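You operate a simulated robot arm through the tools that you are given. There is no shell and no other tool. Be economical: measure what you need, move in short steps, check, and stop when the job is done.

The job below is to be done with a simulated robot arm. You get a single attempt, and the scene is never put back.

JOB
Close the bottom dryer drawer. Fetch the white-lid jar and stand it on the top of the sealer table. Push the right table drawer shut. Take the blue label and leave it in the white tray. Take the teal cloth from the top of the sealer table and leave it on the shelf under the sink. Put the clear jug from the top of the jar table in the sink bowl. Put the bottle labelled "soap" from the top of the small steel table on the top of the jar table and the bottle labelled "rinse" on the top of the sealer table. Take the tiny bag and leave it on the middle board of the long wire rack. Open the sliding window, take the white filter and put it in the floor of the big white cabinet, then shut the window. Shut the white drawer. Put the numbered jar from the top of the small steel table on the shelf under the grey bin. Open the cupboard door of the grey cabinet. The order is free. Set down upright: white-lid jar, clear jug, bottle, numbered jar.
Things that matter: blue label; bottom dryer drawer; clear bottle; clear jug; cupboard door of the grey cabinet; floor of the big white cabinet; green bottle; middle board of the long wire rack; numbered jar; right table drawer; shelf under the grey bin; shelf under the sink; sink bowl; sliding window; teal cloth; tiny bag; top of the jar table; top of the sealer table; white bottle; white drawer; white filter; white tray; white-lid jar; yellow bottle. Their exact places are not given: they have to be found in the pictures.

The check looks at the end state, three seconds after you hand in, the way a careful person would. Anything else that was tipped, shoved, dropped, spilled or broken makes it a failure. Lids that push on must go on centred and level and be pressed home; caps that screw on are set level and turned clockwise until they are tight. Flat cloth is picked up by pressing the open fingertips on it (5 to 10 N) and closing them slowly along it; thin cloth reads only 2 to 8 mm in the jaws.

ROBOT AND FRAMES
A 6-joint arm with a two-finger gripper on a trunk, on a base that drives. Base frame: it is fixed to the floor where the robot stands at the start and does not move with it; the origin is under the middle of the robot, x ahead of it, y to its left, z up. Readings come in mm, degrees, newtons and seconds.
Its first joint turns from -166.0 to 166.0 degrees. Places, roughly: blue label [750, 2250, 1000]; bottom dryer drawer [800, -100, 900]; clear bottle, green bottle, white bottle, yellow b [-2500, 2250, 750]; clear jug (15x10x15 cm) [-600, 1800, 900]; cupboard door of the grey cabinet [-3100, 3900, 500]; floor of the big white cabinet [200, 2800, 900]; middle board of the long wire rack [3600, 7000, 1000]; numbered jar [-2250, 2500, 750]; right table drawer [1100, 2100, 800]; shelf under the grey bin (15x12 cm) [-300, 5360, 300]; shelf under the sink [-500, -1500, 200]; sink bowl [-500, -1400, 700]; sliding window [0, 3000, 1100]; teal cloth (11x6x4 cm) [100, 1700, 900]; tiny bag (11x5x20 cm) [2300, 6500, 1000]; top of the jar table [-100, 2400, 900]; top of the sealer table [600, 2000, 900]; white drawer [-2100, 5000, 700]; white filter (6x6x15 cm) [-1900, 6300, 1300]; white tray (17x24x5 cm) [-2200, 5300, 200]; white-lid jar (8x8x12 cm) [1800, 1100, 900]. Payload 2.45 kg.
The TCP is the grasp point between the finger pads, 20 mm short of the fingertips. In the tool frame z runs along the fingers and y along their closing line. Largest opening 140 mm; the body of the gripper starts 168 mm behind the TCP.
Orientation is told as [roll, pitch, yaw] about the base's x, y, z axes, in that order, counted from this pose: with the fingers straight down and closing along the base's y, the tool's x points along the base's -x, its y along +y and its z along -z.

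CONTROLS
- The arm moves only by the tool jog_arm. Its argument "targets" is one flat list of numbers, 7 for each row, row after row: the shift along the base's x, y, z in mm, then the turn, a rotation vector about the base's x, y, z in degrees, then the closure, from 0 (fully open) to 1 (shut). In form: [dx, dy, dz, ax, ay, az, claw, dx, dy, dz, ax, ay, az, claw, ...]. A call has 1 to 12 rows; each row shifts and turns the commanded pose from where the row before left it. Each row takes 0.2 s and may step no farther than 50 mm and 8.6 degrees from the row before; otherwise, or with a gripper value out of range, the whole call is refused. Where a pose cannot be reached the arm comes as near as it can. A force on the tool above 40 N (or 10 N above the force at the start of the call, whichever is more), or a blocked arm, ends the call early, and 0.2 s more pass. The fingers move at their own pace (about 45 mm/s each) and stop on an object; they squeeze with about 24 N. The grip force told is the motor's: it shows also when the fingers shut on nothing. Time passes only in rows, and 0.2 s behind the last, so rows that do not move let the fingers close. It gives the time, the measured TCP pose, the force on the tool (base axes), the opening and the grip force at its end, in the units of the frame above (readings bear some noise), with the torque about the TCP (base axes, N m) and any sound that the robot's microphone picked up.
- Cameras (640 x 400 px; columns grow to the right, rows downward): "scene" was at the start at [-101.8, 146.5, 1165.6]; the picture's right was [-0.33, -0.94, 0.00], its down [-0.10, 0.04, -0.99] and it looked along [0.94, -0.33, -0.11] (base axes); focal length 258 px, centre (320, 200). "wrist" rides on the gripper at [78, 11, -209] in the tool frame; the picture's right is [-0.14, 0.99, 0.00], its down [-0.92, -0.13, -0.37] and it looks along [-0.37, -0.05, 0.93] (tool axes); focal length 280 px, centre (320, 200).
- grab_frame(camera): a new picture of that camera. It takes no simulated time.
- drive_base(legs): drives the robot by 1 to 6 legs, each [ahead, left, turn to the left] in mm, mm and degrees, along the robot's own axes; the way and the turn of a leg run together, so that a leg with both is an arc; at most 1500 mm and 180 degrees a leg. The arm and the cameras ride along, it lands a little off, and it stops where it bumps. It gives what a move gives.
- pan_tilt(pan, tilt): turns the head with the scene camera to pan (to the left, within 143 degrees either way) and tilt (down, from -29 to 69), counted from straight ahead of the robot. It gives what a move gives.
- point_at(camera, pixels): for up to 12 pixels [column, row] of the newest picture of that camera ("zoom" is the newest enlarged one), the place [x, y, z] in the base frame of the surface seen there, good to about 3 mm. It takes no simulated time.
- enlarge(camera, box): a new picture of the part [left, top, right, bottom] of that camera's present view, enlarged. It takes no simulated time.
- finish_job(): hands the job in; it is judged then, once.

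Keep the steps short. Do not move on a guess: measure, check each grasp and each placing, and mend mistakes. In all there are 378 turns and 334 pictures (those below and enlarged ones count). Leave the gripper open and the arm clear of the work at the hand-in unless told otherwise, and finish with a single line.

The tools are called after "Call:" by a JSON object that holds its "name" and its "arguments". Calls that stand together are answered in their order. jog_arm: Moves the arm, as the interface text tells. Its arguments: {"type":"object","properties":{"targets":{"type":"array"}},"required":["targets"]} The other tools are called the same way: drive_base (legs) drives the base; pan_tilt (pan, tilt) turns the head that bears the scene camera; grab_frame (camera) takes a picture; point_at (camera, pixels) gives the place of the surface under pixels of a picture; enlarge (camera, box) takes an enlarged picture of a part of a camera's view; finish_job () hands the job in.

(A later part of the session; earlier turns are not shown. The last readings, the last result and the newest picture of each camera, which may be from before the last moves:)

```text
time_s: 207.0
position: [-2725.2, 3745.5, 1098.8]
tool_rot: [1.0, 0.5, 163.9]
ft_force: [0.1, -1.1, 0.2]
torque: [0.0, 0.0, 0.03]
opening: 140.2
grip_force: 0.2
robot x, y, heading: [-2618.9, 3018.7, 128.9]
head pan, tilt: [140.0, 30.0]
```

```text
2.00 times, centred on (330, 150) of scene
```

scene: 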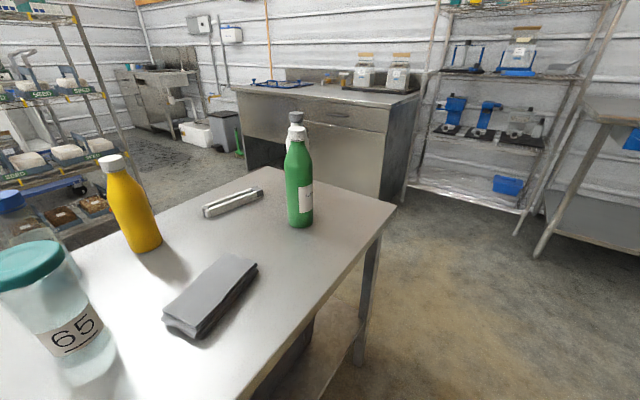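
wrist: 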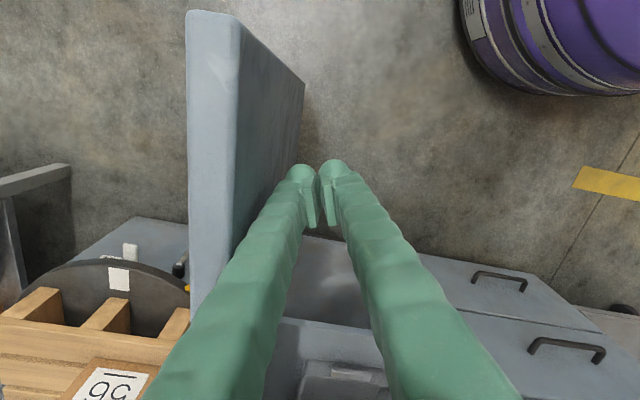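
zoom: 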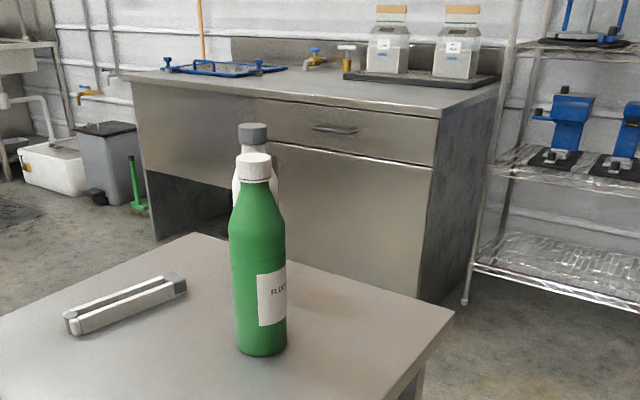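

The numbered jar "65" and the green bottle ("FLOO…") are on the small table. I need the other labels too, so I'll turn to face the table.

Call:
{"name": "drive_base", "arguments": {"legs": [[0, 0, 150]]}}

Call:
{"name": "pan_tilt", "arguments": {"pan": 0, "tilt": 35}}

Call:
{"name": "grab_frame", "arguments": {"camera": "scene"}}

Call:
{"name": "grab_frame", "arguments": {"camera": "wrist"}}

```text
time_s: 213.6
position: [-2870.5, 2330.9, 1097.2]
tool_rot: [1.0, 0.6, -44.8]
ft_force: [0.1, 0.4, 0.1]
torque: [0.02, -0.01, -0.01]
opening: 140.2
grip_force: 0.1
robot x, y, heading: [-2623.9, 3020.6, -80.0]
head pan, tilt: [140.0, 30.0]
```

```text
time_s: 215.8
position: [-2871.6, 2330.9, 1097.9]
tool_rot: [1.1, 0.5, -44.6]
ft_force: [0.8, 0.0, -0.5]
torque: [0.01, -0.02, 0.03]
opening: 140.1
grip_force: 0.0
robot x, y, heading: [-2619.6, 3015.6, -79.6]
head pan, tilt: [0.0, 35.0]
```

```text
231 pictures are left
```

scene: 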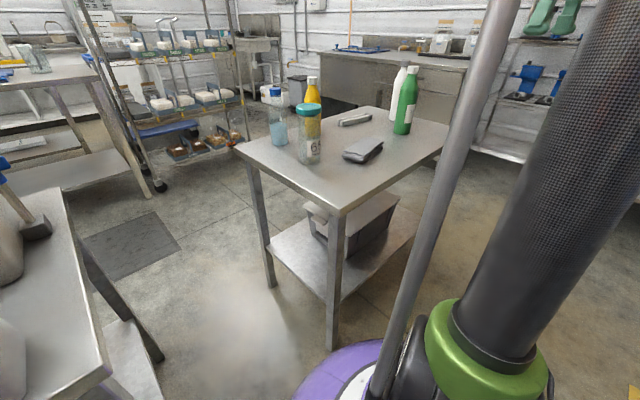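

```text
230 pictures are left
```

wrist: 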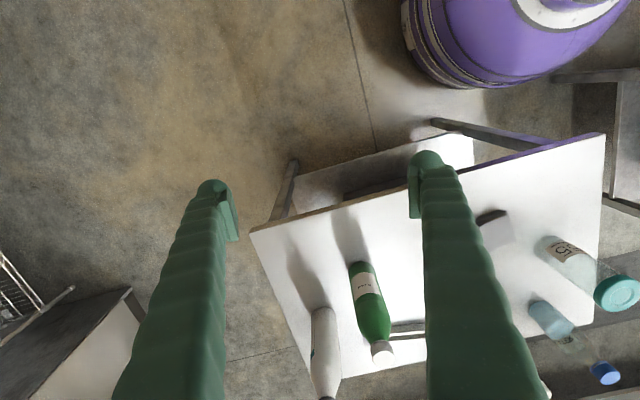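

Call:
{"name": "enlarge", "arguments": {"camera": "scene", "box": [240, 60, 460, 200]}}

Call:
{"name": "enlarge", "arguments": {"camera": "wrist", "box": [280, 220, 640, 400]}}

```text
2.86 times, centred on (350, 130) of scene
```

zoom: 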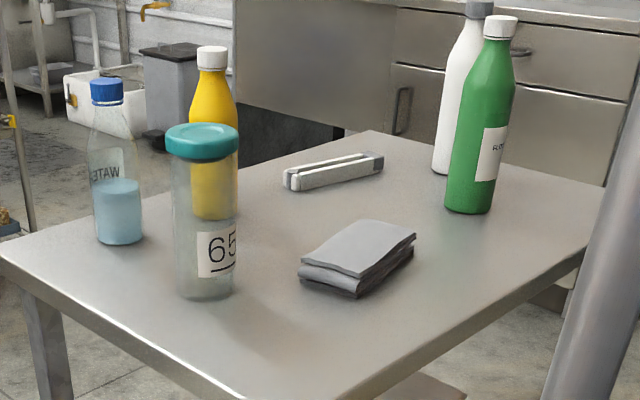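

```text
1.78 times, centred on (460, 310) of wrist
```

zoom: 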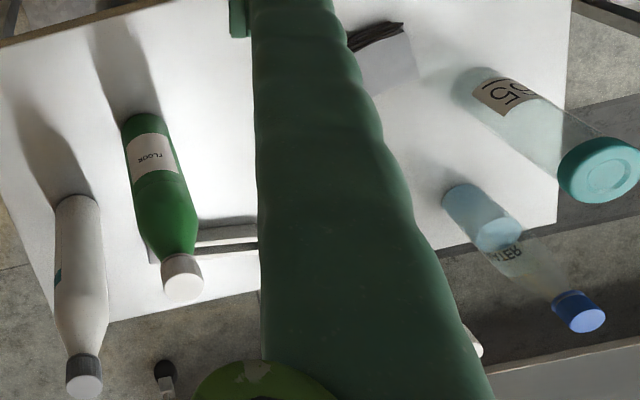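

Green is "FLOOR" and clear is "WATER", so white and yellow are soap and rinse. I'll move the wrist camera around to read the white bottle's label.

Call:
{"name": "jog_arm", "arguments": {"targets": [-20, -40, 0, 0, 0, 0, 0, -20, -40, 0, 0, 0, 0, 0, -20, -40, 0, 0, 0, 0, 0, -20, -40, 0, 0, 0, 0, 0, 0, 0, 0, 0, 0, 0, 0]}}

Call:
{"name": "grab_frame", "arguments": {"camera": "wrist"}}

Call:
{"name": "enlarge", "arguments": {"camera": "wrist", "box": [330, 130, 530, 260]}}

```text
time_s: 217.0
position: [-2950.9, 2170.4, 1096.1]
tool_rot: [1.0, 0.6, -44.8]
ft_force: [0.1, -0.3, -0.4]
torque: [0.0, -0.01, -0.01]
opening: 139.9
grip_force: 0.1
robot x, y, heading: [-2617.1, 3019.5, -80.0]
head pan, tilt: [0.0, 35.0]
```

```text
227 pictures are left
```

wrist: 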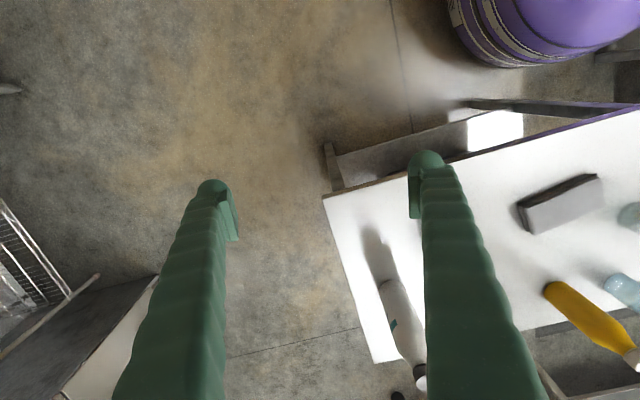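

```text
3.08 times, centred on (430, 195) of wrist
```

zoom: 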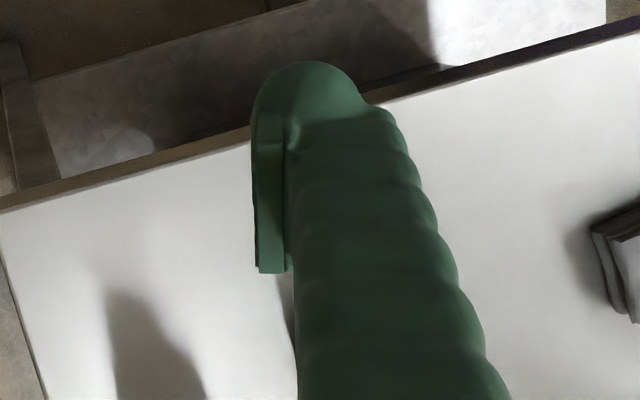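

Call:
{"name": "enlarge", "arguments": {"camera": "wrist", "box": [360, 260, 460, 400]}}

Call:
{"name": "point_at", "arguments": {"camera": "wrist", "pixels": [[420, 372], [400, 310], [565, 300], [630, 355], [330, 200], [375, 360]]}}

```text
2.86 times, centred on (410, 330) of wrist
```

zoom: 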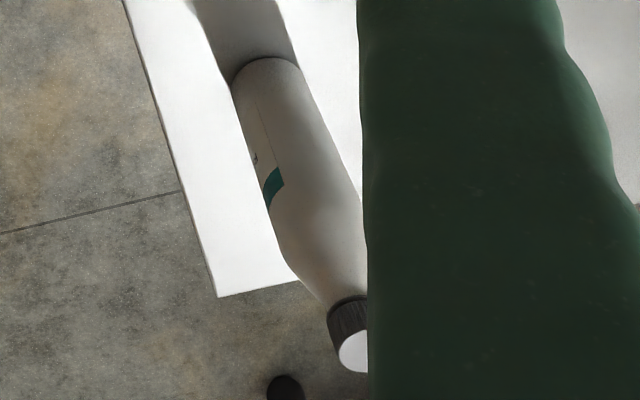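

```text
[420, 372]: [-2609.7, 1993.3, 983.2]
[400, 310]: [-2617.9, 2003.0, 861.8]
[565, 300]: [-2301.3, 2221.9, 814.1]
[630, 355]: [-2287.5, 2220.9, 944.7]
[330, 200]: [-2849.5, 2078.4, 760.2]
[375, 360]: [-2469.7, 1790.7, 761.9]
```

The white bottle's label faces away, towards -v. I'll check how much room there is on that side to look at it.

Call:
{"name": "point_at", "arguments": {"camera": "scene", "pixels": [[340, 90], [450, 80], [440, 110], [500, 150], [545, 70], [300, 95], [480, 160]]}}

Call:
{"name": "pan_tilt", "arguments": {"pan": -60, "tilt": 25}}

Call:
{"name": "grab_frame", "arguments": {"camera": "scene"}}

```text
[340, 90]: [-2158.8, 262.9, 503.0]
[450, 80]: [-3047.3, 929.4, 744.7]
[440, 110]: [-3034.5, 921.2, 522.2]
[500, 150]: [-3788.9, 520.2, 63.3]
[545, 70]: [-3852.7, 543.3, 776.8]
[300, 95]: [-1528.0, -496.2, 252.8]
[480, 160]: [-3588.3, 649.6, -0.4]
```

```text
time_s: 218.3
position: [-2950.1, 2170.7, 1096.8]
tool_rot: [1.0, 0.5, -44.7]
ft_force: [0.0, 0.2, 0.0]
torque: [0.01, 0.01, 0.01]
opening: 140.2
grip_force: 0.1
robot x, y, heading: [-2619.4, 3020.3, -79.7]
head pan, tilt: [-60.0, 25.0]
```

```text
224 pictures are left
```

scene: 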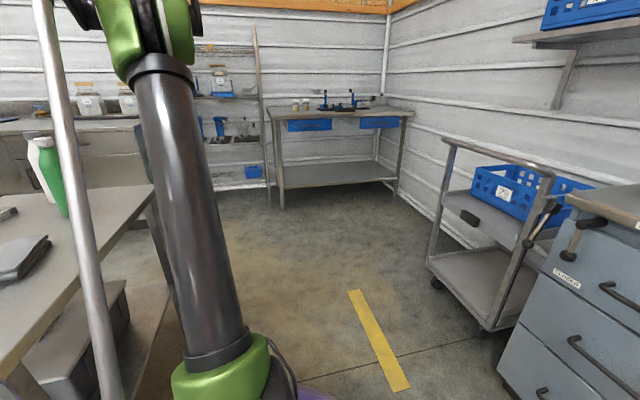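

There is about a metre of open floor beyond the table. I'll tuck the arm in, drive past the table's end and turn to look at the label side.

Call:
{"name": "jog_arm", "arguments": {"targets": [22, 44, 5, 0, 0, 0, 0, 22, 44, 5, 0, 0, 0, 0, 22, 44, 5, 0, 0, 0, 0, 22, 44, 5, 0, 0, 0, 0, 0, 0, 40, 0, 0, 0, 0]}}

Call:
{"name": "drive_base", "arguments": {"legs": [[934, -1050, 0], [0, 0, 92]]}}

Call:
{"name": "pan_tilt", "arguments": {"pan": 0, "tilt": 25}}

Call:
{"name": "grab_frame", "arguments": {"camera": "scene"}}

```text
time_s: 219.5
position: [-2863.2, 2349.0, 1158.7]
tool_rot: [1.0, 0.6, -44.8]
ft_force: [-1.0, 0.0, -0.2]
torque: [0.02, 0.02, -0.08]
opening: 140.0
grip_force: 0.0
robot x, y, heading: [-2618.4, 3018.9, -79.5]
head pan, tilt: [-60.0, 25.0]
```

```text
time_s: 230.4
position: [-2829.9, 1689.1, 1158.3]
tool_rot: [1.0, 0.6, 45.9]
ft_force: [0.0, 0.3, -0.8]
torque: [0.02, 0.0, -0.03]
opening: 140.0
grip_force: 0.0
robot x, y, heading: [-3506.2, 1928.7, 10.5]
head pan, tilt: [-60.0, 25.0]
```

```text
time_s: 231.7
position: [-2831.0, 1688.7, 1158.4]
tool_rot: [1.0, 0.5, 45.8]
ft_force: [0.8, 0.1, -0.6]
torque: [-0.02, -0.02, 0.02]
opening: 139.8
grip_force: 0.1
robot x, y, heading: [-3504.6, 1930.2, 10.6]
head pan, tilt: [0.0, 25.0]
```

```text
223 pictures are left
```

scene: 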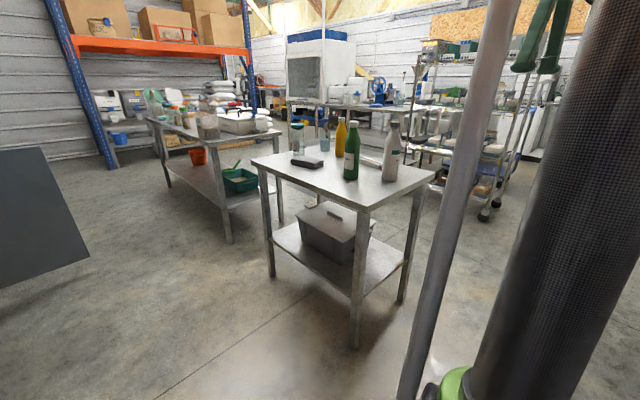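

Call:
{"name": "enlarge", "arguments": {"camera": "scene", "box": [320, 100, 430, 190]}}

```text
4.44 times, centred on (375, 145) of scene
```

zoom: 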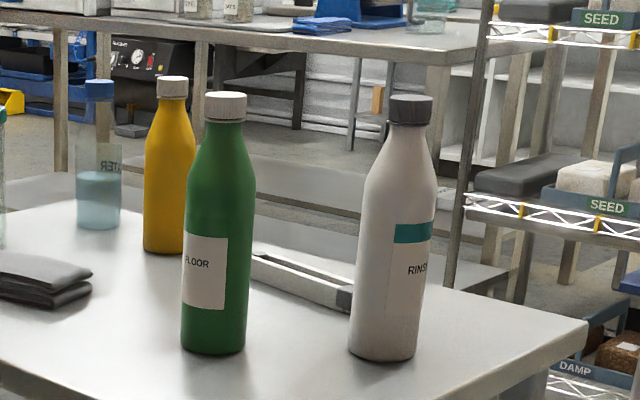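

The white bottle is "RINSE", so the yellow one should be "SOAP". I'll move closer and turn so the arm points at the white bottle.

Call:
{"name": "drive_base", "arguments": {"legs": [[100, 0, 0], [0, 0, 23]]}}

Call:
{"name": "grab_frame", "arguments": {"camera": "wrist"}}

Call:
{"name": "point_at", "arguments": {"camera": "wrist", "pixels": [[320, 100], [320, 150], [250, 150], [400, 150]]}}

Call:
{"name": "enlarge", "arguments": {"camera": "scene", "box": [380, 80, 640, 300]}}

```text
time_s: 234.1
position: [-2690.0, 1992.7, 1159.0]
tool_rot: [1.0, 0.6, 68.9]
ft_force: [0.2, -0.1, 0.4]
torque: [-0.03, 0.02, 0.03]
opening: 140.0
grip_force: 0.1
robot x, y, heading: [-3400.1, 1948.9, 33.8]
head pan, tilt: [0.0, 25.0]
```

```text
221 pictures are left
```

wrist: 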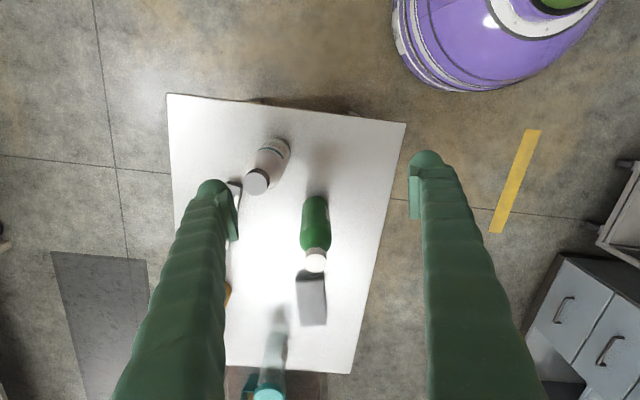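

```text
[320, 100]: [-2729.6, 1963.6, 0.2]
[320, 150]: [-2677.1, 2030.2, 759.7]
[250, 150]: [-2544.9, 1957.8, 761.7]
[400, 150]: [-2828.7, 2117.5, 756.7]
```

```text
1.82 times, centred on (510, 190) of scene
```

zoom: 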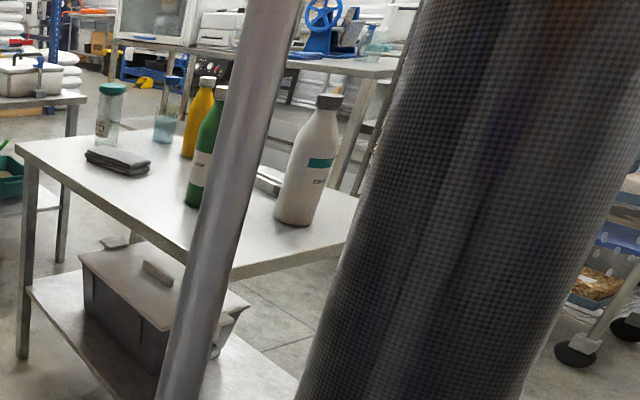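

Call:
{"name": "point_at", "arguments": {"camera": "wrist", "pixels": [[258, 182], [252, 180], [265, 185], [275, 155], [316, 262], [316, 225], [270, 170], [268, 394], [285, 145]]}}

```text
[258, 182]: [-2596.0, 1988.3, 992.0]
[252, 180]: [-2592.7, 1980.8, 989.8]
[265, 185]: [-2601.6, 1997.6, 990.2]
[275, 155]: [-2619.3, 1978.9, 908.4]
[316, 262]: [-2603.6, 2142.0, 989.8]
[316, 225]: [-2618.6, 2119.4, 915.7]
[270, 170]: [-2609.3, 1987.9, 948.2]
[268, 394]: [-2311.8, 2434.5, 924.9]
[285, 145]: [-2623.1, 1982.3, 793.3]
```

The white cap centre is [-2597,1989,991]. I'll move over it, lower part-way and check.

Call:
{"name": "jog_arm", "arguments": {"targets": [31, -1, 0, 0, 0, 0, 0, 31, -1, 0, 0, 0, 0, 0, 31, -2, 0, 0, 0, 0, 0, 0, 0, -45, 0, 0, 0, 0, 0, 0, -45, 0, 0, 0, 0, 0, 0, 0, 0, 0, 0, 0]}}

Call:
{"name": "grab_frame", "arguments": {"camera": "wrist"}}

```text
time_s: 235.5
position: [-2596.4, 1987.4, 1068.2]
tool_rot: [1.0, 0.7, 68.9]
ft_force: [-0.3, -0.1, -0.6]
torque: [0.0, -0.02, -0.01]
opening: 140.0
grip_force: 0.0
robot x, y, heading: [-3406.3, 1944.7, 33.9]
head pan, tilt: [0.0, 25.0]
```

```text
219 pictures are left
```

wrist: 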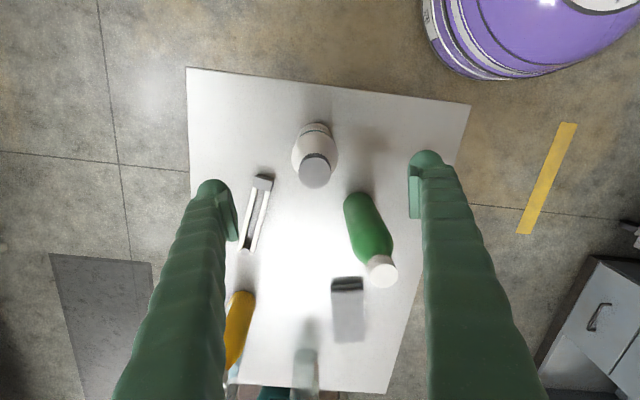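

The cap sits right under the TCP. I'll lower to z 865 and close.

Call:
{"name": "jog_arm", "arguments": {"targets": [0, 0, -45, 0, 0, 0, 0, 0, 0, -45, 0, 0, 0, 0, 0, 0, -45, 0, 0, 0, 0, 0, 0, -45, 0, 0, 0, 0, 0, 0, -23, 0, 0, 0, 0, 0, 0, 0, 0, 0, 0, 0.4, 0, 0, 0, 0, 0, 0, 0.7, 0, 0, 0, 0, 0, 0, 0.8, 0, 0, 0, 0, 0, 0, 0.8, 0, 0, 0, 0, 0, 0, 0.8]}}

Call:
{"name": "grab_frame", "arguments": {"camera": "wrist"}}

```text
time_s: 237.7
position: [-2595.9, 1988.7, 864.2]
tool_rot: [0.9, 0.6, 68.9]
ft_force: [1.8, 0.0, 0.6]
torque: [0.01, 0.01, -0.02]
opening: 64.4
grip_force: 21.8
robot x, y, heading: [-3402.5, 1949.1, 33.6]
head pan, tilt: [0.0, 25.0]
```

```text
218 pictures are left
```

wrist: 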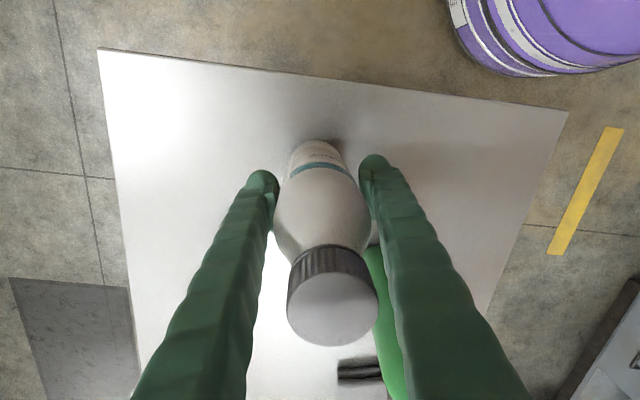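

It is gripped at 64 mm. I'll lift and check.

Call:
{"name": "jog_arm", "arguments": {"targets": [0, 0, 20, 0, 0, 0, 0.8, 0, 0, 40, 0, 0, 0, 0.8, 0, 0, 45, 0, 0, 0, 0.8, 0, 0, 45, 0, 0, 0, 0.8, 0, 0, 45, 0, 0, 0, 0.8, 0, 0, 45, 0, 0, 0, 0.8, 0, 0, 45, 0, 0, 0, 0.8, 0, 0, 45, 0, 0, 0, 0.8]}}

Call:
{"name": "grab_frame", "arguments": {"camera": "wrist"}}

```text
time_s: 239.5
position: [-2598.1, 1988.0, 1194.9]
tool_rot: [1.0, 0.6, 69.0]
ft_force: [0.2, 0.2, -4.5]
torque: [-0.05, 0.0, -0.02]
opening: 63.9
grip_force: 23.5
robot x, y, heading: [-3400.9, 1948.5, 33.8]
head pan, tilt: [0.0, 25.0]
```

```text
217 pictures are left
```

wrist: 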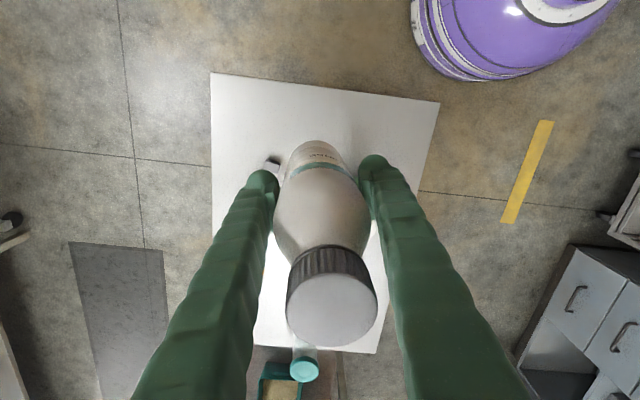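

The rinse bottle is lifted. I'll turn the arm to point up the aisle and drive back along the known route, watching the drift so I clear the open door and the bench.

Call:
{"name": "drive_base", "arguments": {"legs": [[0, 0, 51], [1286, -772, 0]]}}

```text
time_s: 249.2
position: [-2093.6, 3845.1, 1193.5]
tool_rot: [1.0, 0.6, 121.9]
ft_force: [0.0, 0.5, -4.5]
torque: [-0.03, 0.02, -0.01]
opening: 64.1
grip_force: 23.6
robot x, y, heading: [-2547.9, 3176.3, 86.8]
head pan, tilt: [0.0, 25.0]
```

Call:
{"name": "drive_base", "arguments": {"legs": [[1242, -842, 0]]}}

```text
refused: leg 1 is longer than a leg can be; nothing moved
```

Call:
{"name": "drive_base", "arguments": {"legs": [[1200, -814, 0]]}}

```text
time_s: 256.4
position: [-1209.1, 5001.9, 1193.1]
tool_rot: [0.9, 0.6, 121.9]
ft_force: [0.5, 0.3, -3.7]
torque: [-0.04, -0.02, 0.04]
opening: 64.1
grip_force: 24.4
robot x, y, heading: [-1663.5, 4331.6, 86.9]
head pan, tilt: [0.0, 25.0]
```

I'm past the bench now. I'll go on to v≈3050, then turn right so the arm points along the cross passage.

Call:
{"name": "drive_base", "arguments": {"legs": [[440, -285, 0], [0, 0, -90]]}}

Call:
{"name": "pan_tilt", "arguments": {"pan": 30, "tilt": 20}}

Call:
{"name": "grab_frame", "arguments": {"camera": "scene"}}

```text
time_s: 263.3
position: [-692.7, 4292.7, 1194.2]
tool_rot: [1.0, 0.6, 31.2]
ft_force: [-0.8, -0.2, -4.6]
torque: [0.0, 0.03, 0.0]
opening: 64.0
grip_force: 23.9
robot x, y, heading: [-1354.2, 4753.8, -3.9]
head pan, tilt: [0.0, 25.0]
```

```text
time_s: 264.3
position: [-693.4, 4292.1, 1191.6]
tool_rot: [0.9, 0.6, 31.2]
ft_force: [-0.4, 0.7, -4.4]
torque: [0.02, -0.01, 0.01]
opening: 63.9
grip_force: 23.9
robot x, y, heading: [-1352.3, 4752.9, -3.8]
head pan, tilt: [30.0, 20.0]
```

```text
216 pictures are left
```

scene: 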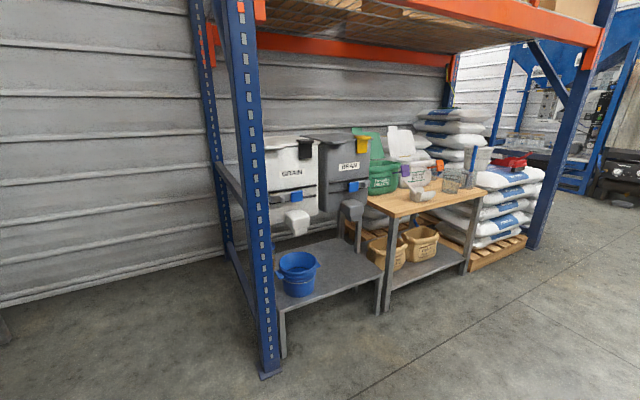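

The grey bin and its shelf show well at (345,250). I'll now drive along the cross passage to the sealer table end.

Call:
{"name": "drive_base", "arguments": {"legs": [[985, -463, 0], [985, -463, 0], [985, -463, 0]]}}

Call:
{"name": "pan_tilt", "arguments": {"pan": -100, "tilt": 25}}

Call:
{"name": "grab_frame", "arguments": {"camera": "scene"}}

```text
time_s: 280.2
position: [2192.4, 2761.6, 1192.8]
tool_rot: [1.1, 0.6, 32.2]
ft_force: [0.1, 1.0, -4.9]
torque: [-0.01, 0.02, 0.0]
opening: 63.6
grip_force: 23.7
robot x, y, heading: [1527.0, 3211.2, -2.8]
head pan, tilt: [30.0, 20.0]
```

```text
time_s: 282.3
position: [2193.2, 2761.7, 1194.9]
tool_rot: [1.0, 0.6, 32.2]
ft_force: [1.1, 0.4, -4.5]
torque: [0.0, 0.02, 0.01]
opening: 64.0
grip_force: 24.0
robot x, y, heading: [1526.0, 3209.8, -3.2]
head pan, tilt: [-100.0, 25.0]
```

```text
215 pictures are left
```

scene: 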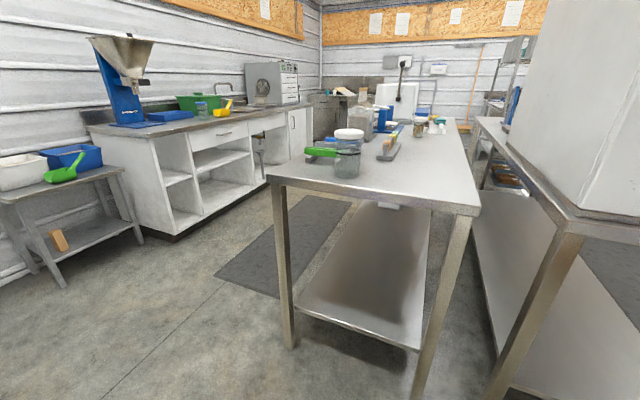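

I'm at the table end. I'll turn right so the arm reaches over the free far part of the table, beyond the white-lid jar.

Call:
{"name": "drive_base", "arguments": {"legs": [[0, 0, -103]]}}

Call:
{"name": "pan_tilt", "arguments": {"pan": 0, "tilt": 30}}

Call:
{"name": "grab_frame", "arguments": {"camera": "scene"}}

Call:
{"name": "grab_frame", "arguments": {"camera": "wrist"}}

```text
time_s: 287.1
position: [922.1, 2677.2, 1193.5]
tool_rot: [1.0, 0.5, -72.4]
ft_force: [-0.2, -0.6, -4.8]
torque: [0.04, 0.02, 0.02]
opening: 63.8
grip_force: 23.8
robot x, y, heading: [1526.4, 3213.1, -107.6]
head pan, tilt: [-100.0, 25.0]
```

```text
time_s: 288.9
position: [920.9, 2677.0, 1193.5]
tool_rot: [1.0, 0.6, -72.4]
ft_force: [-0.4, 0.0, -4.3]
torque: [0.03, -0.01, 0.02]
opening: 63.8
grip_force: 23.6
robot x, y, heading: [1525.3, 3206.5, -107.5]
head pan, tilt: [0.0, 30.0]
```

```text
214 pictures are left
```

scene: 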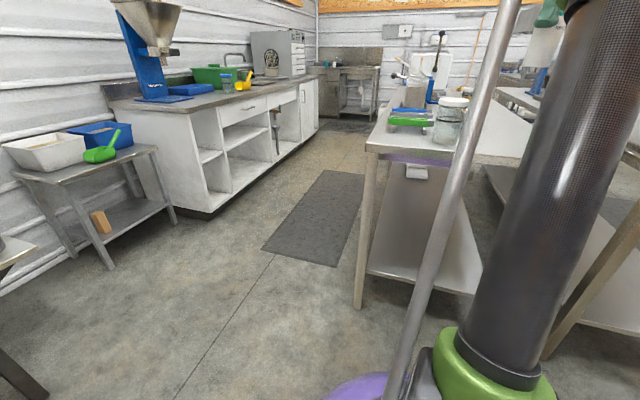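

```text
213 pictures are left
```

wrist: 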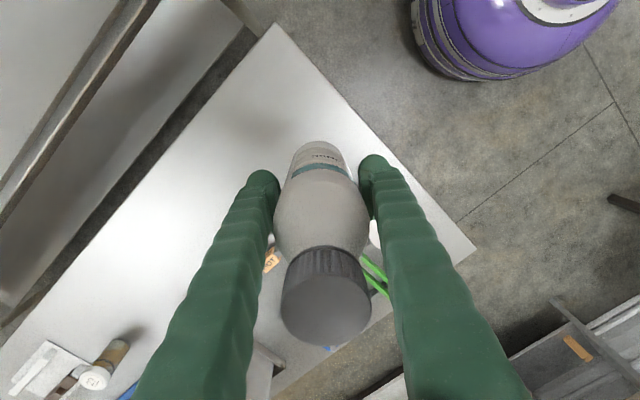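

The spot at about [905,2655] is free. I'll lower the bottle to just above the table.

Call:
{"name": "jog_arm", "arguments": {"targets": [-8, -11, -40, 0, 0, 0, 0.8, -8, -11, -45, 0, 0, 0, 0.8, 0, 0, -45, 0, 0, 0, 0.8, 0, 0, -45, 0, 0, 0, 0.8, 0, 0, -40, 0, 0, 0, 0.8, 0, 0, -6, 0, 0, 0, 0.8, 0, 0, 0, 0, 0, 0, 0.8]}}

Call:
{"name": "jog_arm", "arguments": {"targets": [0, 0, -4, 0, 0, 0, 0.8, 0, 0, -2, 0, 0, 0, 0.8, 0, 0, 0, 0, 0, 0, 0.8]}}

```text
time_s: 290.5
position: [904.6, 2655.3, 971.1]
tool_rot: [0.9, 0.6, -72.4]
ft_force: [-1.2, 0.5, -4.9]
torque: [0.01, 0.0, -0.02]
opening: 64.2
grip_force: 24.3
robot x, y, heading: [1523.7, 3209.3, -107.6]
head pan, tilt: [0.0, 30.0]
```

```text
time_s: 291.3
position: [904.9, 2654.9, 966.3]
tool_rot: [1.0, 0.6, -72.5]
ft_force: [-0.2, 0.2, -4.6]
torque: [0.06, -0.04, 0.0]
opening: 64.0
grip_force: 24.6
robot x, y, heading: [1524.7, 3212.4, -107.5]
head pan, tilt: [0.0, 30.0]
```

Call:
{"name": "jog_arm", "arguments": {"targets": [0, 0, -2, 0, 0, 0, 0.8, 0, 0, -2, 0, 0, 0, 0.8, 0, 0, 0, 0, 0, 0, 0.8]}}

```text
time_s: 292.1
position: [904.2, 2655.3, 962.1]
tool_rot: [0.9, 0.5, -72.4]
ft_force: [-6.4, -2.9, 26.4]
torque: [-0.05, -0.01, 0.06]
opening: 64.2
grip_force: 24.2
robot x, y, heading: [1523.0, 3208.0, -107.5]
head pan, tilt: [0.0, 30.0]
```

The bottle is in contact at 26 N. I'll ease up 1 mm and release, then rise.

Call:
{"name": "jog_arm", "arguments": {"targets": [0, 0, 1, 0, 0, 0, 0.7, 0, 0, 0, 0, 0, 0, 0.4, 0, 0, 0, 0, 0, 0, 0, 0, 0, 0, 0, 0, 0, 0, 0, 0, 0, 0, 0, 0, 0, 0, 0, 40, 0, 0, 0, 0, 0, 0, 45, 0, 0, 0, 0, 0, 0, 45, 0, 0, 0, 0, 0, 0, 45, 0, 0, 0, 0, 0, 0, 45, 0, 0, 0, 0]}}

Call:
{"name": "grab_frame", "arguments": {"camera": "wrist"}}

```text
time_s: 294.3
position: [905.5, 2654.4, 1184.2]
tool_rot: [1.1, 0.6, -72.4]
ft_force: [0.3, 0.3, 0.3]
torque: [0.01, 0.02, -0.02]
opening: 140.1
grip_force: 0.1
robot x, y, heading: [1526.6, 3210.5, -107.6]
head pan, tilt: [0.0, 30.0]
```

```text
212 pictures are left
```

wrist: 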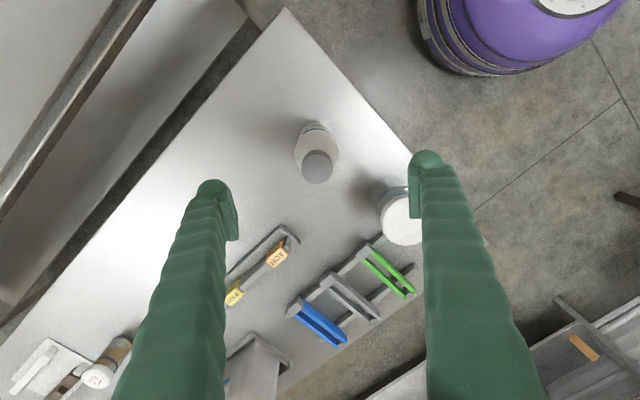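

The bottle stands upright next to the jar. Next is the teal cloth: I'll drive round into the front aisle, opposite the cloth, and have a look.

Call:
{"name": "drive_base", "arguments": {"legs": [[0, 0, 12], [355, 603, 0], [1207, -709, 0], [491, -288, 0]]}}

Call:
{"name": "pan_tilt", "arguments": {"pan": -90, "tilt": 20}}

Call:
{"name": "grab_frame", "arguments": {"camera": "scene"}}

```text
time_s: 308.3
position: [402.0, 564.3, 1182.8]
tool_rot: [1.0, 0.6, -62.0]
ft_force: [0.3, 0.3, -0.1]
torque: [0.02, -0.01, 0.0]
opening: 140.0
grip_force: 0.0
robot x, y, heading: [910.9, 1219.0, -97.1]
head pan, tilt: [0.0, 30.0]
```

```text
time_s: 309.9
position: [399.9, 565.3, 1183.6]
tool_rot: [1.0, 0.5, -62.0]
ft_force: [0.8, 0.6, -0.3]
torque: [0.03, 0.0, 0.0]
opening: 140.2
grip_force: 0.0
robot x, y, heading: [907.0, 1222.0, -97.1]
head pan, tilt: [-90.0, 20.0]
```

```text
211 pictures are left
```

scene: 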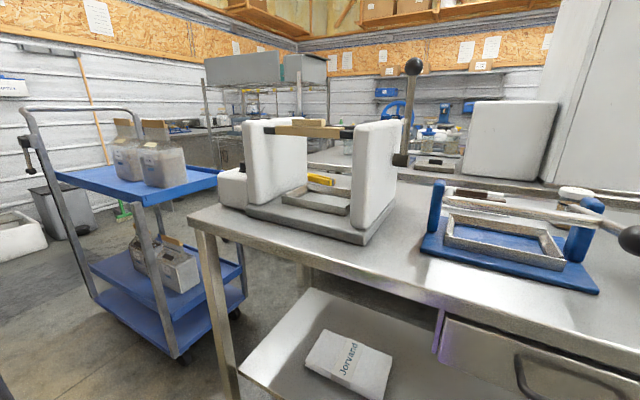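

The cloth is hidden behind the white sealer boxes from here. I'll measure their heights and places.

Call:
{"name": "point_at", "arguments": {"camera": "scene", "pixels": [[385, 125], [380, 200], [270, 125], [413, 65], [405, 155], [350, 230], [190, 222], [310, 130], [170, 175], [60, 180], [235, 190], [395, 215]]}}

Call:
{"name": "grab_frame", "arguments": {"camera": "wrist"}}

```text
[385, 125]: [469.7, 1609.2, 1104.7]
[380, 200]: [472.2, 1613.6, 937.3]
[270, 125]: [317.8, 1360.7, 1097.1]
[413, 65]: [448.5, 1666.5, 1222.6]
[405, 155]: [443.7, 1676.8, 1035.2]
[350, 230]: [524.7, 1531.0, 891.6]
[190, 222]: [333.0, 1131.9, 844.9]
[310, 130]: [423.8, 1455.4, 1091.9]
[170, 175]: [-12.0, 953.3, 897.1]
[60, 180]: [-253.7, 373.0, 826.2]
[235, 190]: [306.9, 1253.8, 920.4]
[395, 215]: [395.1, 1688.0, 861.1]
```

```text
210 pictures are left
```

wrist: 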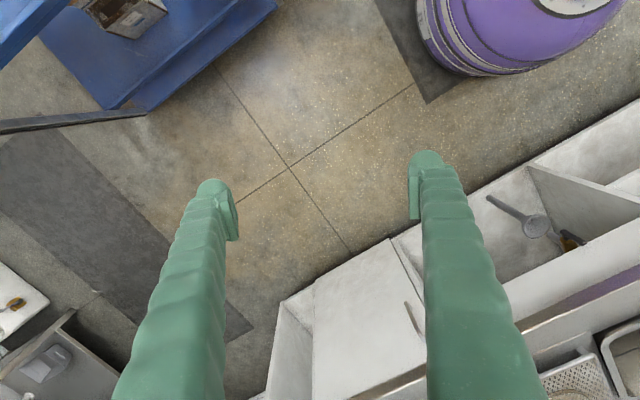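

The cloth lies behind the sealer, whose box tops are at z 1105, with a lever ball at z 1223 by v=1612. I'll raise the arm and come straight over the gap between the two boxes.

Call:
{"name": "jog_arm", "arguments": {"targets": [0, 0, 45, 0, 0, 0, 0, 0, 0, 30, 0, 0, 0, 0]}}

Call:
{"name": "drive_base", "arguments": {"legs": [[33, -107, 0], [0, 0, -88]]}}

Call:
{"name": "grab_frame", "arguments": {"camera": "wrist"}}

Call:
{"name": "pan_tilt", "arguments": {"pan": 0, "tilt": 20}}

Call:
{"name": "grab_frame", "arguments": {"camera": "scene"}}

```text
time_s: 310.5
position: [405.4, 569.8, 1253.3]
tool_rot: [1.0, 0.6, -62.0]
ft_force: [0.1, 0.1, 1.4]
torque: [-0.02, 0.03, 0.03]
opening: 140.0
grip_force: 0.0
out of reach, approached as far as the arm can: row 2
robot x, y, heading: [912.6, 1220.3, -97.1]
head pan, tilt: [-90.0, 20.0]
```

```text
time_s: 315.5
position: [126.7, 1683.9, 1253.1]
tool_rot: [1.1, 0.7, -149.8]
ft_force: [-1.0, 0.2, 0.7]
torque: [0.07, -0.01, -0.01]
opening: 140.0
grip_force: 0.1
robot x, y, heading: [796.9, 1202.8, 175.2]
head pan, tilt: [-90.0, 20.0]
```

```text
209 pictures are left
```

wrist: 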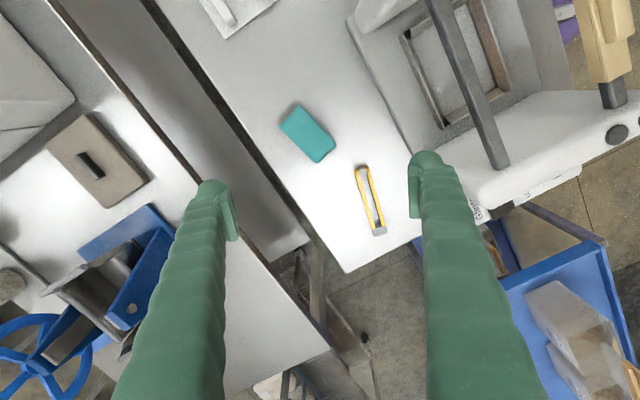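

```text
time_s: 317.1
position: [127.5, 1683.7, 1253.2]
tool_rot: [1.0, 0.6, -149.8]
ft_force: [-0.2, 0.1, -0.3]
torque: [-0.02, 0.02, -0.01]
opening: 139.8
grip_force: 0.0
robot x, y, heading: [800.9, 1201.3, 175.0]
head pan, tilt: [0.0, 20.0]
```

```text
208 pictures are left
```

scene: 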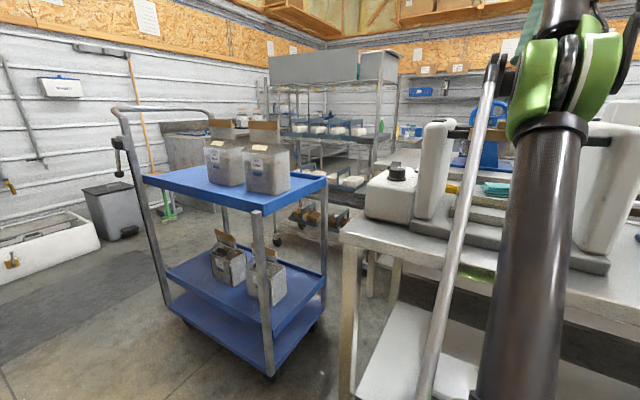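

The teal cloth shows at (308,133) in the wrist view, clear of the knife. I'll measure its corners.

Call:
{"name": "point_at", "arguments": {"camera": "wrist", "pixels": [[308, 133], [284, 122], [297, 107], [331, 144], [317, 159], [350, 110], [270, 160]]}}

Call:
{"name": "enlarge", "arguments": {"camera": "wrist", "box": [240, 80, 400, 200]}}

```text
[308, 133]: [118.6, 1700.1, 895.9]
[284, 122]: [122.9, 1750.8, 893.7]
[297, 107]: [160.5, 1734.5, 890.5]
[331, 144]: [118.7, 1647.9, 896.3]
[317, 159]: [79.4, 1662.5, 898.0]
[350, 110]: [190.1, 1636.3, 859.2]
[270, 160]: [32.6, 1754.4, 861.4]
```

```text
3.33 times, centred on (320, 140) of wrist
```

zoom: 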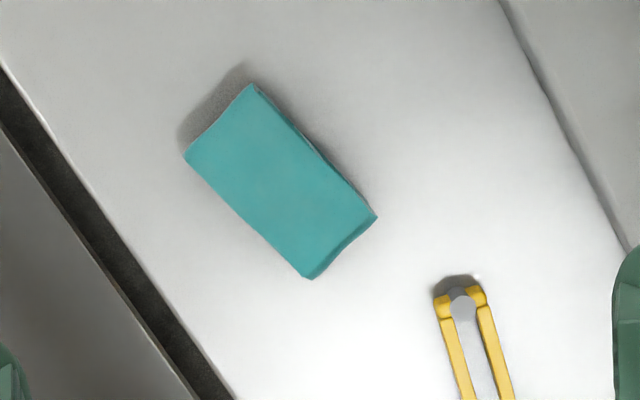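

The cloth is centred at [120,1699], top z 896, long axis at az 64°. I'll turn the fingers across it and lower halfway.

Call:
{"name": "jog_arm", "arguments": {"targets": [-3, 7, 0, 0, 0, 8.4, 0.25, -4, 8, 0, 0, 0, 8.4, 0.25, 0, 0, 0, 0, 0, 8.4, 0.25, 0, 0, 0, 0, 0, 8.4, 0.25, 0, 0, -46, 0, 0, 0, 0.25, 0, 0, -46, 0, 0, 0, 0.25, 0, 0, -46, 0, 0, 0, 0.25, 0, 0, -46, 0, 0, 0, 0.25, 0, 0, -46, 0, 0, 0, 0.25]}}

Call:
{"name": "grab_frame", "arguments": {"camera": "wrist"}}

Call:
{"name": "grab_frame", "arguments": {"camera": "scene"}}

```text
time_s: 319.1
position: [125.2, 1693.0, 1016.5]
tool_rot: [0.9, 0.6, -116.2]
ft_force: [0.2, 0.6, -0.3]
torque: [0.0, -0.02, -0.02]
opening: 104.9
grip_force: 0.1
out of reach, approached as far as the arm can: row 1, 2
robot x, y, heading: [802.4, 1202.9, 175.4]
head pan, tilt: [0.0, 20.0]
```

```text
206 pictures are left
```

wrist: 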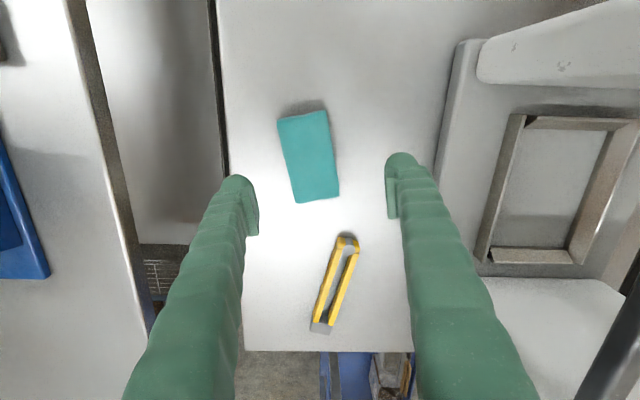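

```text
205 pictures are left
```

scene: 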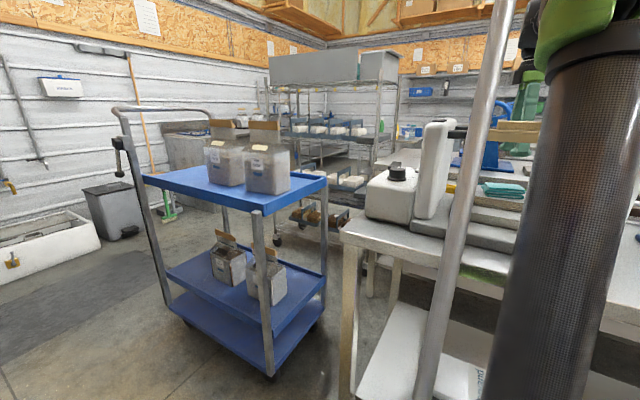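

Call:
{"name": "point_at", "arguments": {"camera": "wrist", "pixels": [[308, 155], [280, 122], [325, 113], [338, 193], [298, 200]]}}

```text
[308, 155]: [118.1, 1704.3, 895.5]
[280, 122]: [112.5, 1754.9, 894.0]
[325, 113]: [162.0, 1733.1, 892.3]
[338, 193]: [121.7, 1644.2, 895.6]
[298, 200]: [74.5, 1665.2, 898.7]
```

I'll shift onto the centre at [118,1699], go down to z 884 and close.

Call:
{"name": "jog_arm", "arguments": {"targets": [-7, 6, -44, 0, 0, 0, 0.25, 0, 0, -44, 0, 0, 0, 0.25, 0, 0, -40, 0, 0, 0, 0.25, 0, 0, -4, 0, 0, 0, 0.25, 0, 0, 0, 0, 0, 0, 0.5, 0, 0, 0, 0, 0, 0, 0.8, 0, 0, 0, 0, 0, 0, 0.9, 0, 0, 0, 0, 0, 0, 0.9, 0, 0, 0, 0, 0, 0, 0.9]}}

Call:
{"name": "grab_frame", "arguments": {"camera": "wrist"}}

```text
time_s: 321.1
position: [117.7, 1700.1, 884.9]
tool_rot: [1.0, 0.6, -116.2]
ft_force: [-0.3, -0.2, -0.3]
torque: [-0.01, -0.06, 0.0]
opening: 57.7
grip_force: 23.6
robot x, y, heading: [801.2, 1203.9, 175.2]
head pan, tilt: [0.0, 20.0]
```

```text
204 pictures are left
```

wrist: 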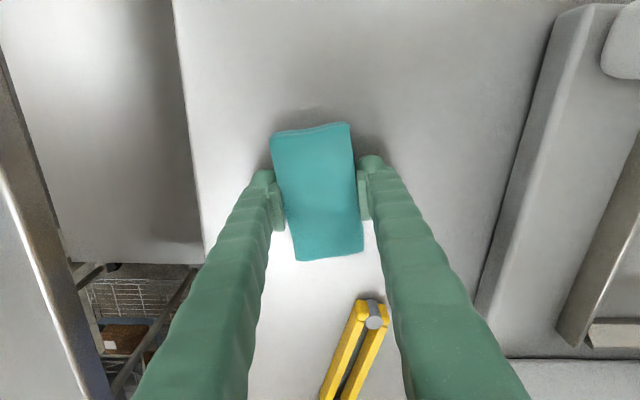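

It is gripped at 58 mm. I'll lift straight up above the boxes.

Call:
{"name": "jog_arm", "arguments": {"targets": [0, 0, 20, 0, 0, 0, 0.9, 0, 0, 45, 0, 0, 0, 0.9, 0, 0, 46, 0, 0, 0, 0.9, 0, 0, 46, 0, 0, 0, 0.9, 0, 0, 46, 0, 0, 0, 0.9, 0, 0, 46, 0, 0, 0, 0.9, 0, 0, 46, 0, 0, 0, 0.9, 0, 0, 46, 0, 0, 0, 0.9]}}

Call:
{"name": "grab_frame", "arguments": {"camera": "wrist"}}

```text
time_s: 322.9
position: [118.8, 1701.1, 1224.0]
tool_rot: [1.0, 0.6, -116.3]
ft_force: [-0.4, -0.6, -0.6]
torque: [0.04, 0.05, 0.04]
opening: 57.1
grip_force: 23.9
robot x, y, heading: [800.2, 1203.7, 175.0]
head pan, tilt: [0.0, 20.0]
```

```text
203 pictures are left
```

wrist: 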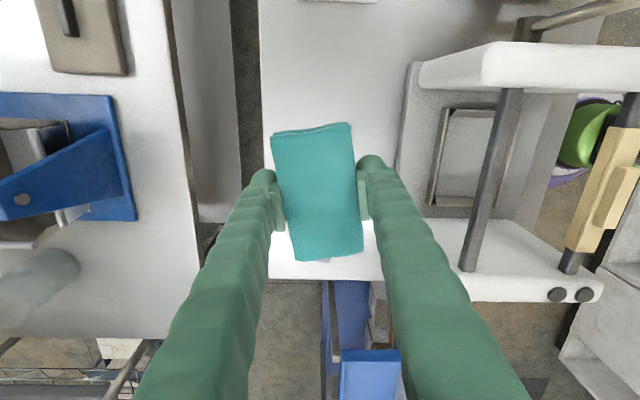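

I have the cloth. I'll turn back to face down the aisle and drive towards the sink.

Call:
{"name": "drive_base", "arguments": {"legs": [[0, 0, 88], [807, -241, 0], [807, -241, 0]]}}

Call:
{"name": "pan_tilt", "arguments": {"pan": -20, "tilt": 35}}

Call:
{"name": "grab_frame", "arguments": {"camera": "scene"}}

```text
time_s: 335.3
position: [-350.9, -1039.8, 1223.8]
tool_rot: [1.1, 0.6, -27.0]
ft_force: [-0.1, 1.2, -0.5]
torque: [-0.02, 0.01, -0.01]
opening: 57.2
grip_force: 23.9
robot x, y, heading: [156.3, -366.5, -95.8]
head pan, tilt: [0.0, 20.0]
```

```text
time_s: 336.1
position: [-350.5, -1037.8, 1223.3]
tool_rot: [1.0, 0.6, -26.9]
ft_force: [0.0, 0.5, -1.3]
torque: [0.02, -0.02, -0.02]
opening: 57.3
grip_force: 23.8
robot x, y, heading: [155.7, -366.4, -95.8]
head pan, tilt: [-20.0, 35.0]
```

```text
202 pictures are left
```

scene: 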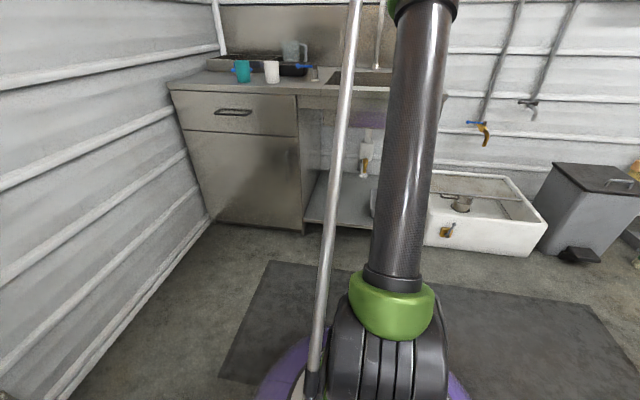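

I can reach the shelf with the same tilt manoeuvre as at the tray. I'll move forward a little, turn the hand and pull it in.

Call:
{"name": "drive_base", "arguments": {"legs": [[138, -12, 0], [0, 0, 10]]}}

Call:
{"name": "jog_arm", "arguments": {"targets": [5.7, 11.1, 0, 0, 0, -8.3, 0.9, 5.7, 11.1, 0, 0, 0, -8.3, 0.9, 5.7, 11.1, 0, 0, 0, -8.3, 0.9, 5.7, 11.1, 0, 0, 0, -8.3, 0.9, 5.7, 11.1, 0, 0, 0, -8.3, 0.9, 5.7, 11.1, 0, 0, 0, -8.3, 0.9, 5.7, 11.1, 0, 0, 0, -8.3, 0.9, 5.7, 11.1, 0, 0, 0, -8.3, 0.9, 5.7, 11.1, 0, 0, 0, -8.3, 0.9, 5.7, 11.1, 0, 0, 0, -8.3, 0.9, 5.7, 11.1, 0, 0, 0, -8.3, 0.9, 5.7, 11.1, 0, 0, 0, -8.3, 0.9]}}

Call:
{"name": "jog_arm", "arguments": {"targets": [0, 0, -48, 0, 0, 0, 0.9, 0, 0, -48, 0, 0, 0, 0.9, 0, 0, -48, 0, 0, 0, 0.9, 0, 0, -48, 0, 0, 0, 0.9, 0, 0, -48, 0, 0, 0, 0.9, 0, 0, -48, 0, 0, 0, 0.9, 0, 0, -48, 0, 0, 0, 0.9, 0, 0, -48, 0, 0, 0, 0.9, 0, 0, -48, 0, 0, 0, 0.9, 0, 0, -48, 0, 0, 0, 0.9, 0, 0, -48, 0, 0, 0, 0.9]}}

Call:
{"name": "grab_frame", "arguments": {"camera": "wrist"}}

Call:
{"name": "pan_tilt", "arguments": {"pan": -10, "tilt": 35}}

Call:
{"name": "grab_frame", "arguments": {"camera": "scene"}}

```text
time_s: 338.2
position: [-253.6, -1253.0, 1223.7]
tool_rot: [1.0, 0.7, -17.0]
ft_force: [-0.2, 0.0, -0.8]
torque: [0.0, -0.01, 0.01]
opening: 57.2
grip_force: 24.4
robot x, y, heading: [130.4, -501.3, -85.8]
head pan, tilt: [-20.0, 35.0]
```

```text
time_s: 340.8
position: [-184.6, -1118.7, 1223.3]
tool_rot: [1.0, 0.5, -116.8]
ft_force: [-0.5, -0.7, -1.2]
torque: [0.06, 0.01, 0.0]
opening: 57.2
grip_force: 23.8
robot x, y, heading: [129.5, -502.5, -85.7]
head pan, tilt: [-20.0, 35.0]
```

```text
time_s: 343.2
position: [-185.3, -1117.4, 694.0]
tool_rot: [1.1, 0.7, -116.6]
ft_force: [0.2, -0.3, -0.6]
torque: [-0.01, 0.02, 0.03]
opening: 57.3
grip_force: 24.2
robot x, y, heading: [125.8, -500.4, -85.8]
head pan, tilt: [-20.0, 35.0]
```

```text
201 pictures are left
```

wrist: 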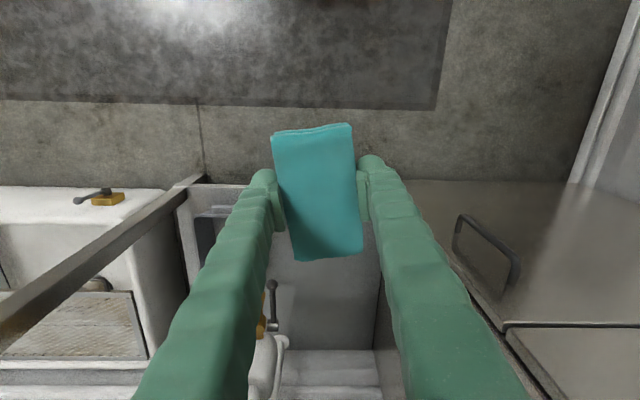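

```text
time_s: 343.9
position: [-182.9, -1118.2, 695.1]
tool_rot: [1.0, 0.7, -116.6]
ft_force: [-0.7, 0.3, -0.8]
torque: [-0.02, 0.0, -0.01]
opening: 57.2
grip_force: 23.7
robot x, y, heading: [130.1, -499.9, -85.8]
head pan, tilt: [-10.0, 35.0]
```

```text
200 pictures are left
```

scene: 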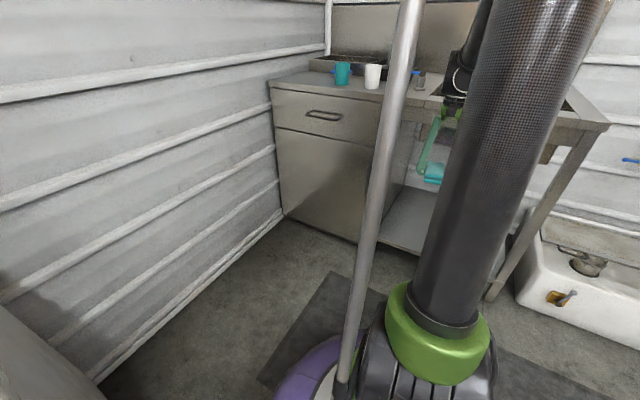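

I'll measure the shelf from the wrist view.

Call:
{"name": "point_at", "arguments": {"camera": "wrist", "pixels": [[330, 275], [320, 310], [360, 300], [225, 190], [375, 360], [270, 310], [300, 360], [205, 225], [380, 335], [240, 184], [450, 280]]}}

```text
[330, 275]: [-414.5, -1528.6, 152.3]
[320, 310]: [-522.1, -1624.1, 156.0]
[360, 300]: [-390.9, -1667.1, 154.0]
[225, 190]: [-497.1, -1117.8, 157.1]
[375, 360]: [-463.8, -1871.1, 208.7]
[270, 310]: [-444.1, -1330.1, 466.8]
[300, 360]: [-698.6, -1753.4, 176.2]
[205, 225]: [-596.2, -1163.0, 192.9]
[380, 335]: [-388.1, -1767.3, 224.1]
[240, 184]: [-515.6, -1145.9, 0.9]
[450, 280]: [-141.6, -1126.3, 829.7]
```

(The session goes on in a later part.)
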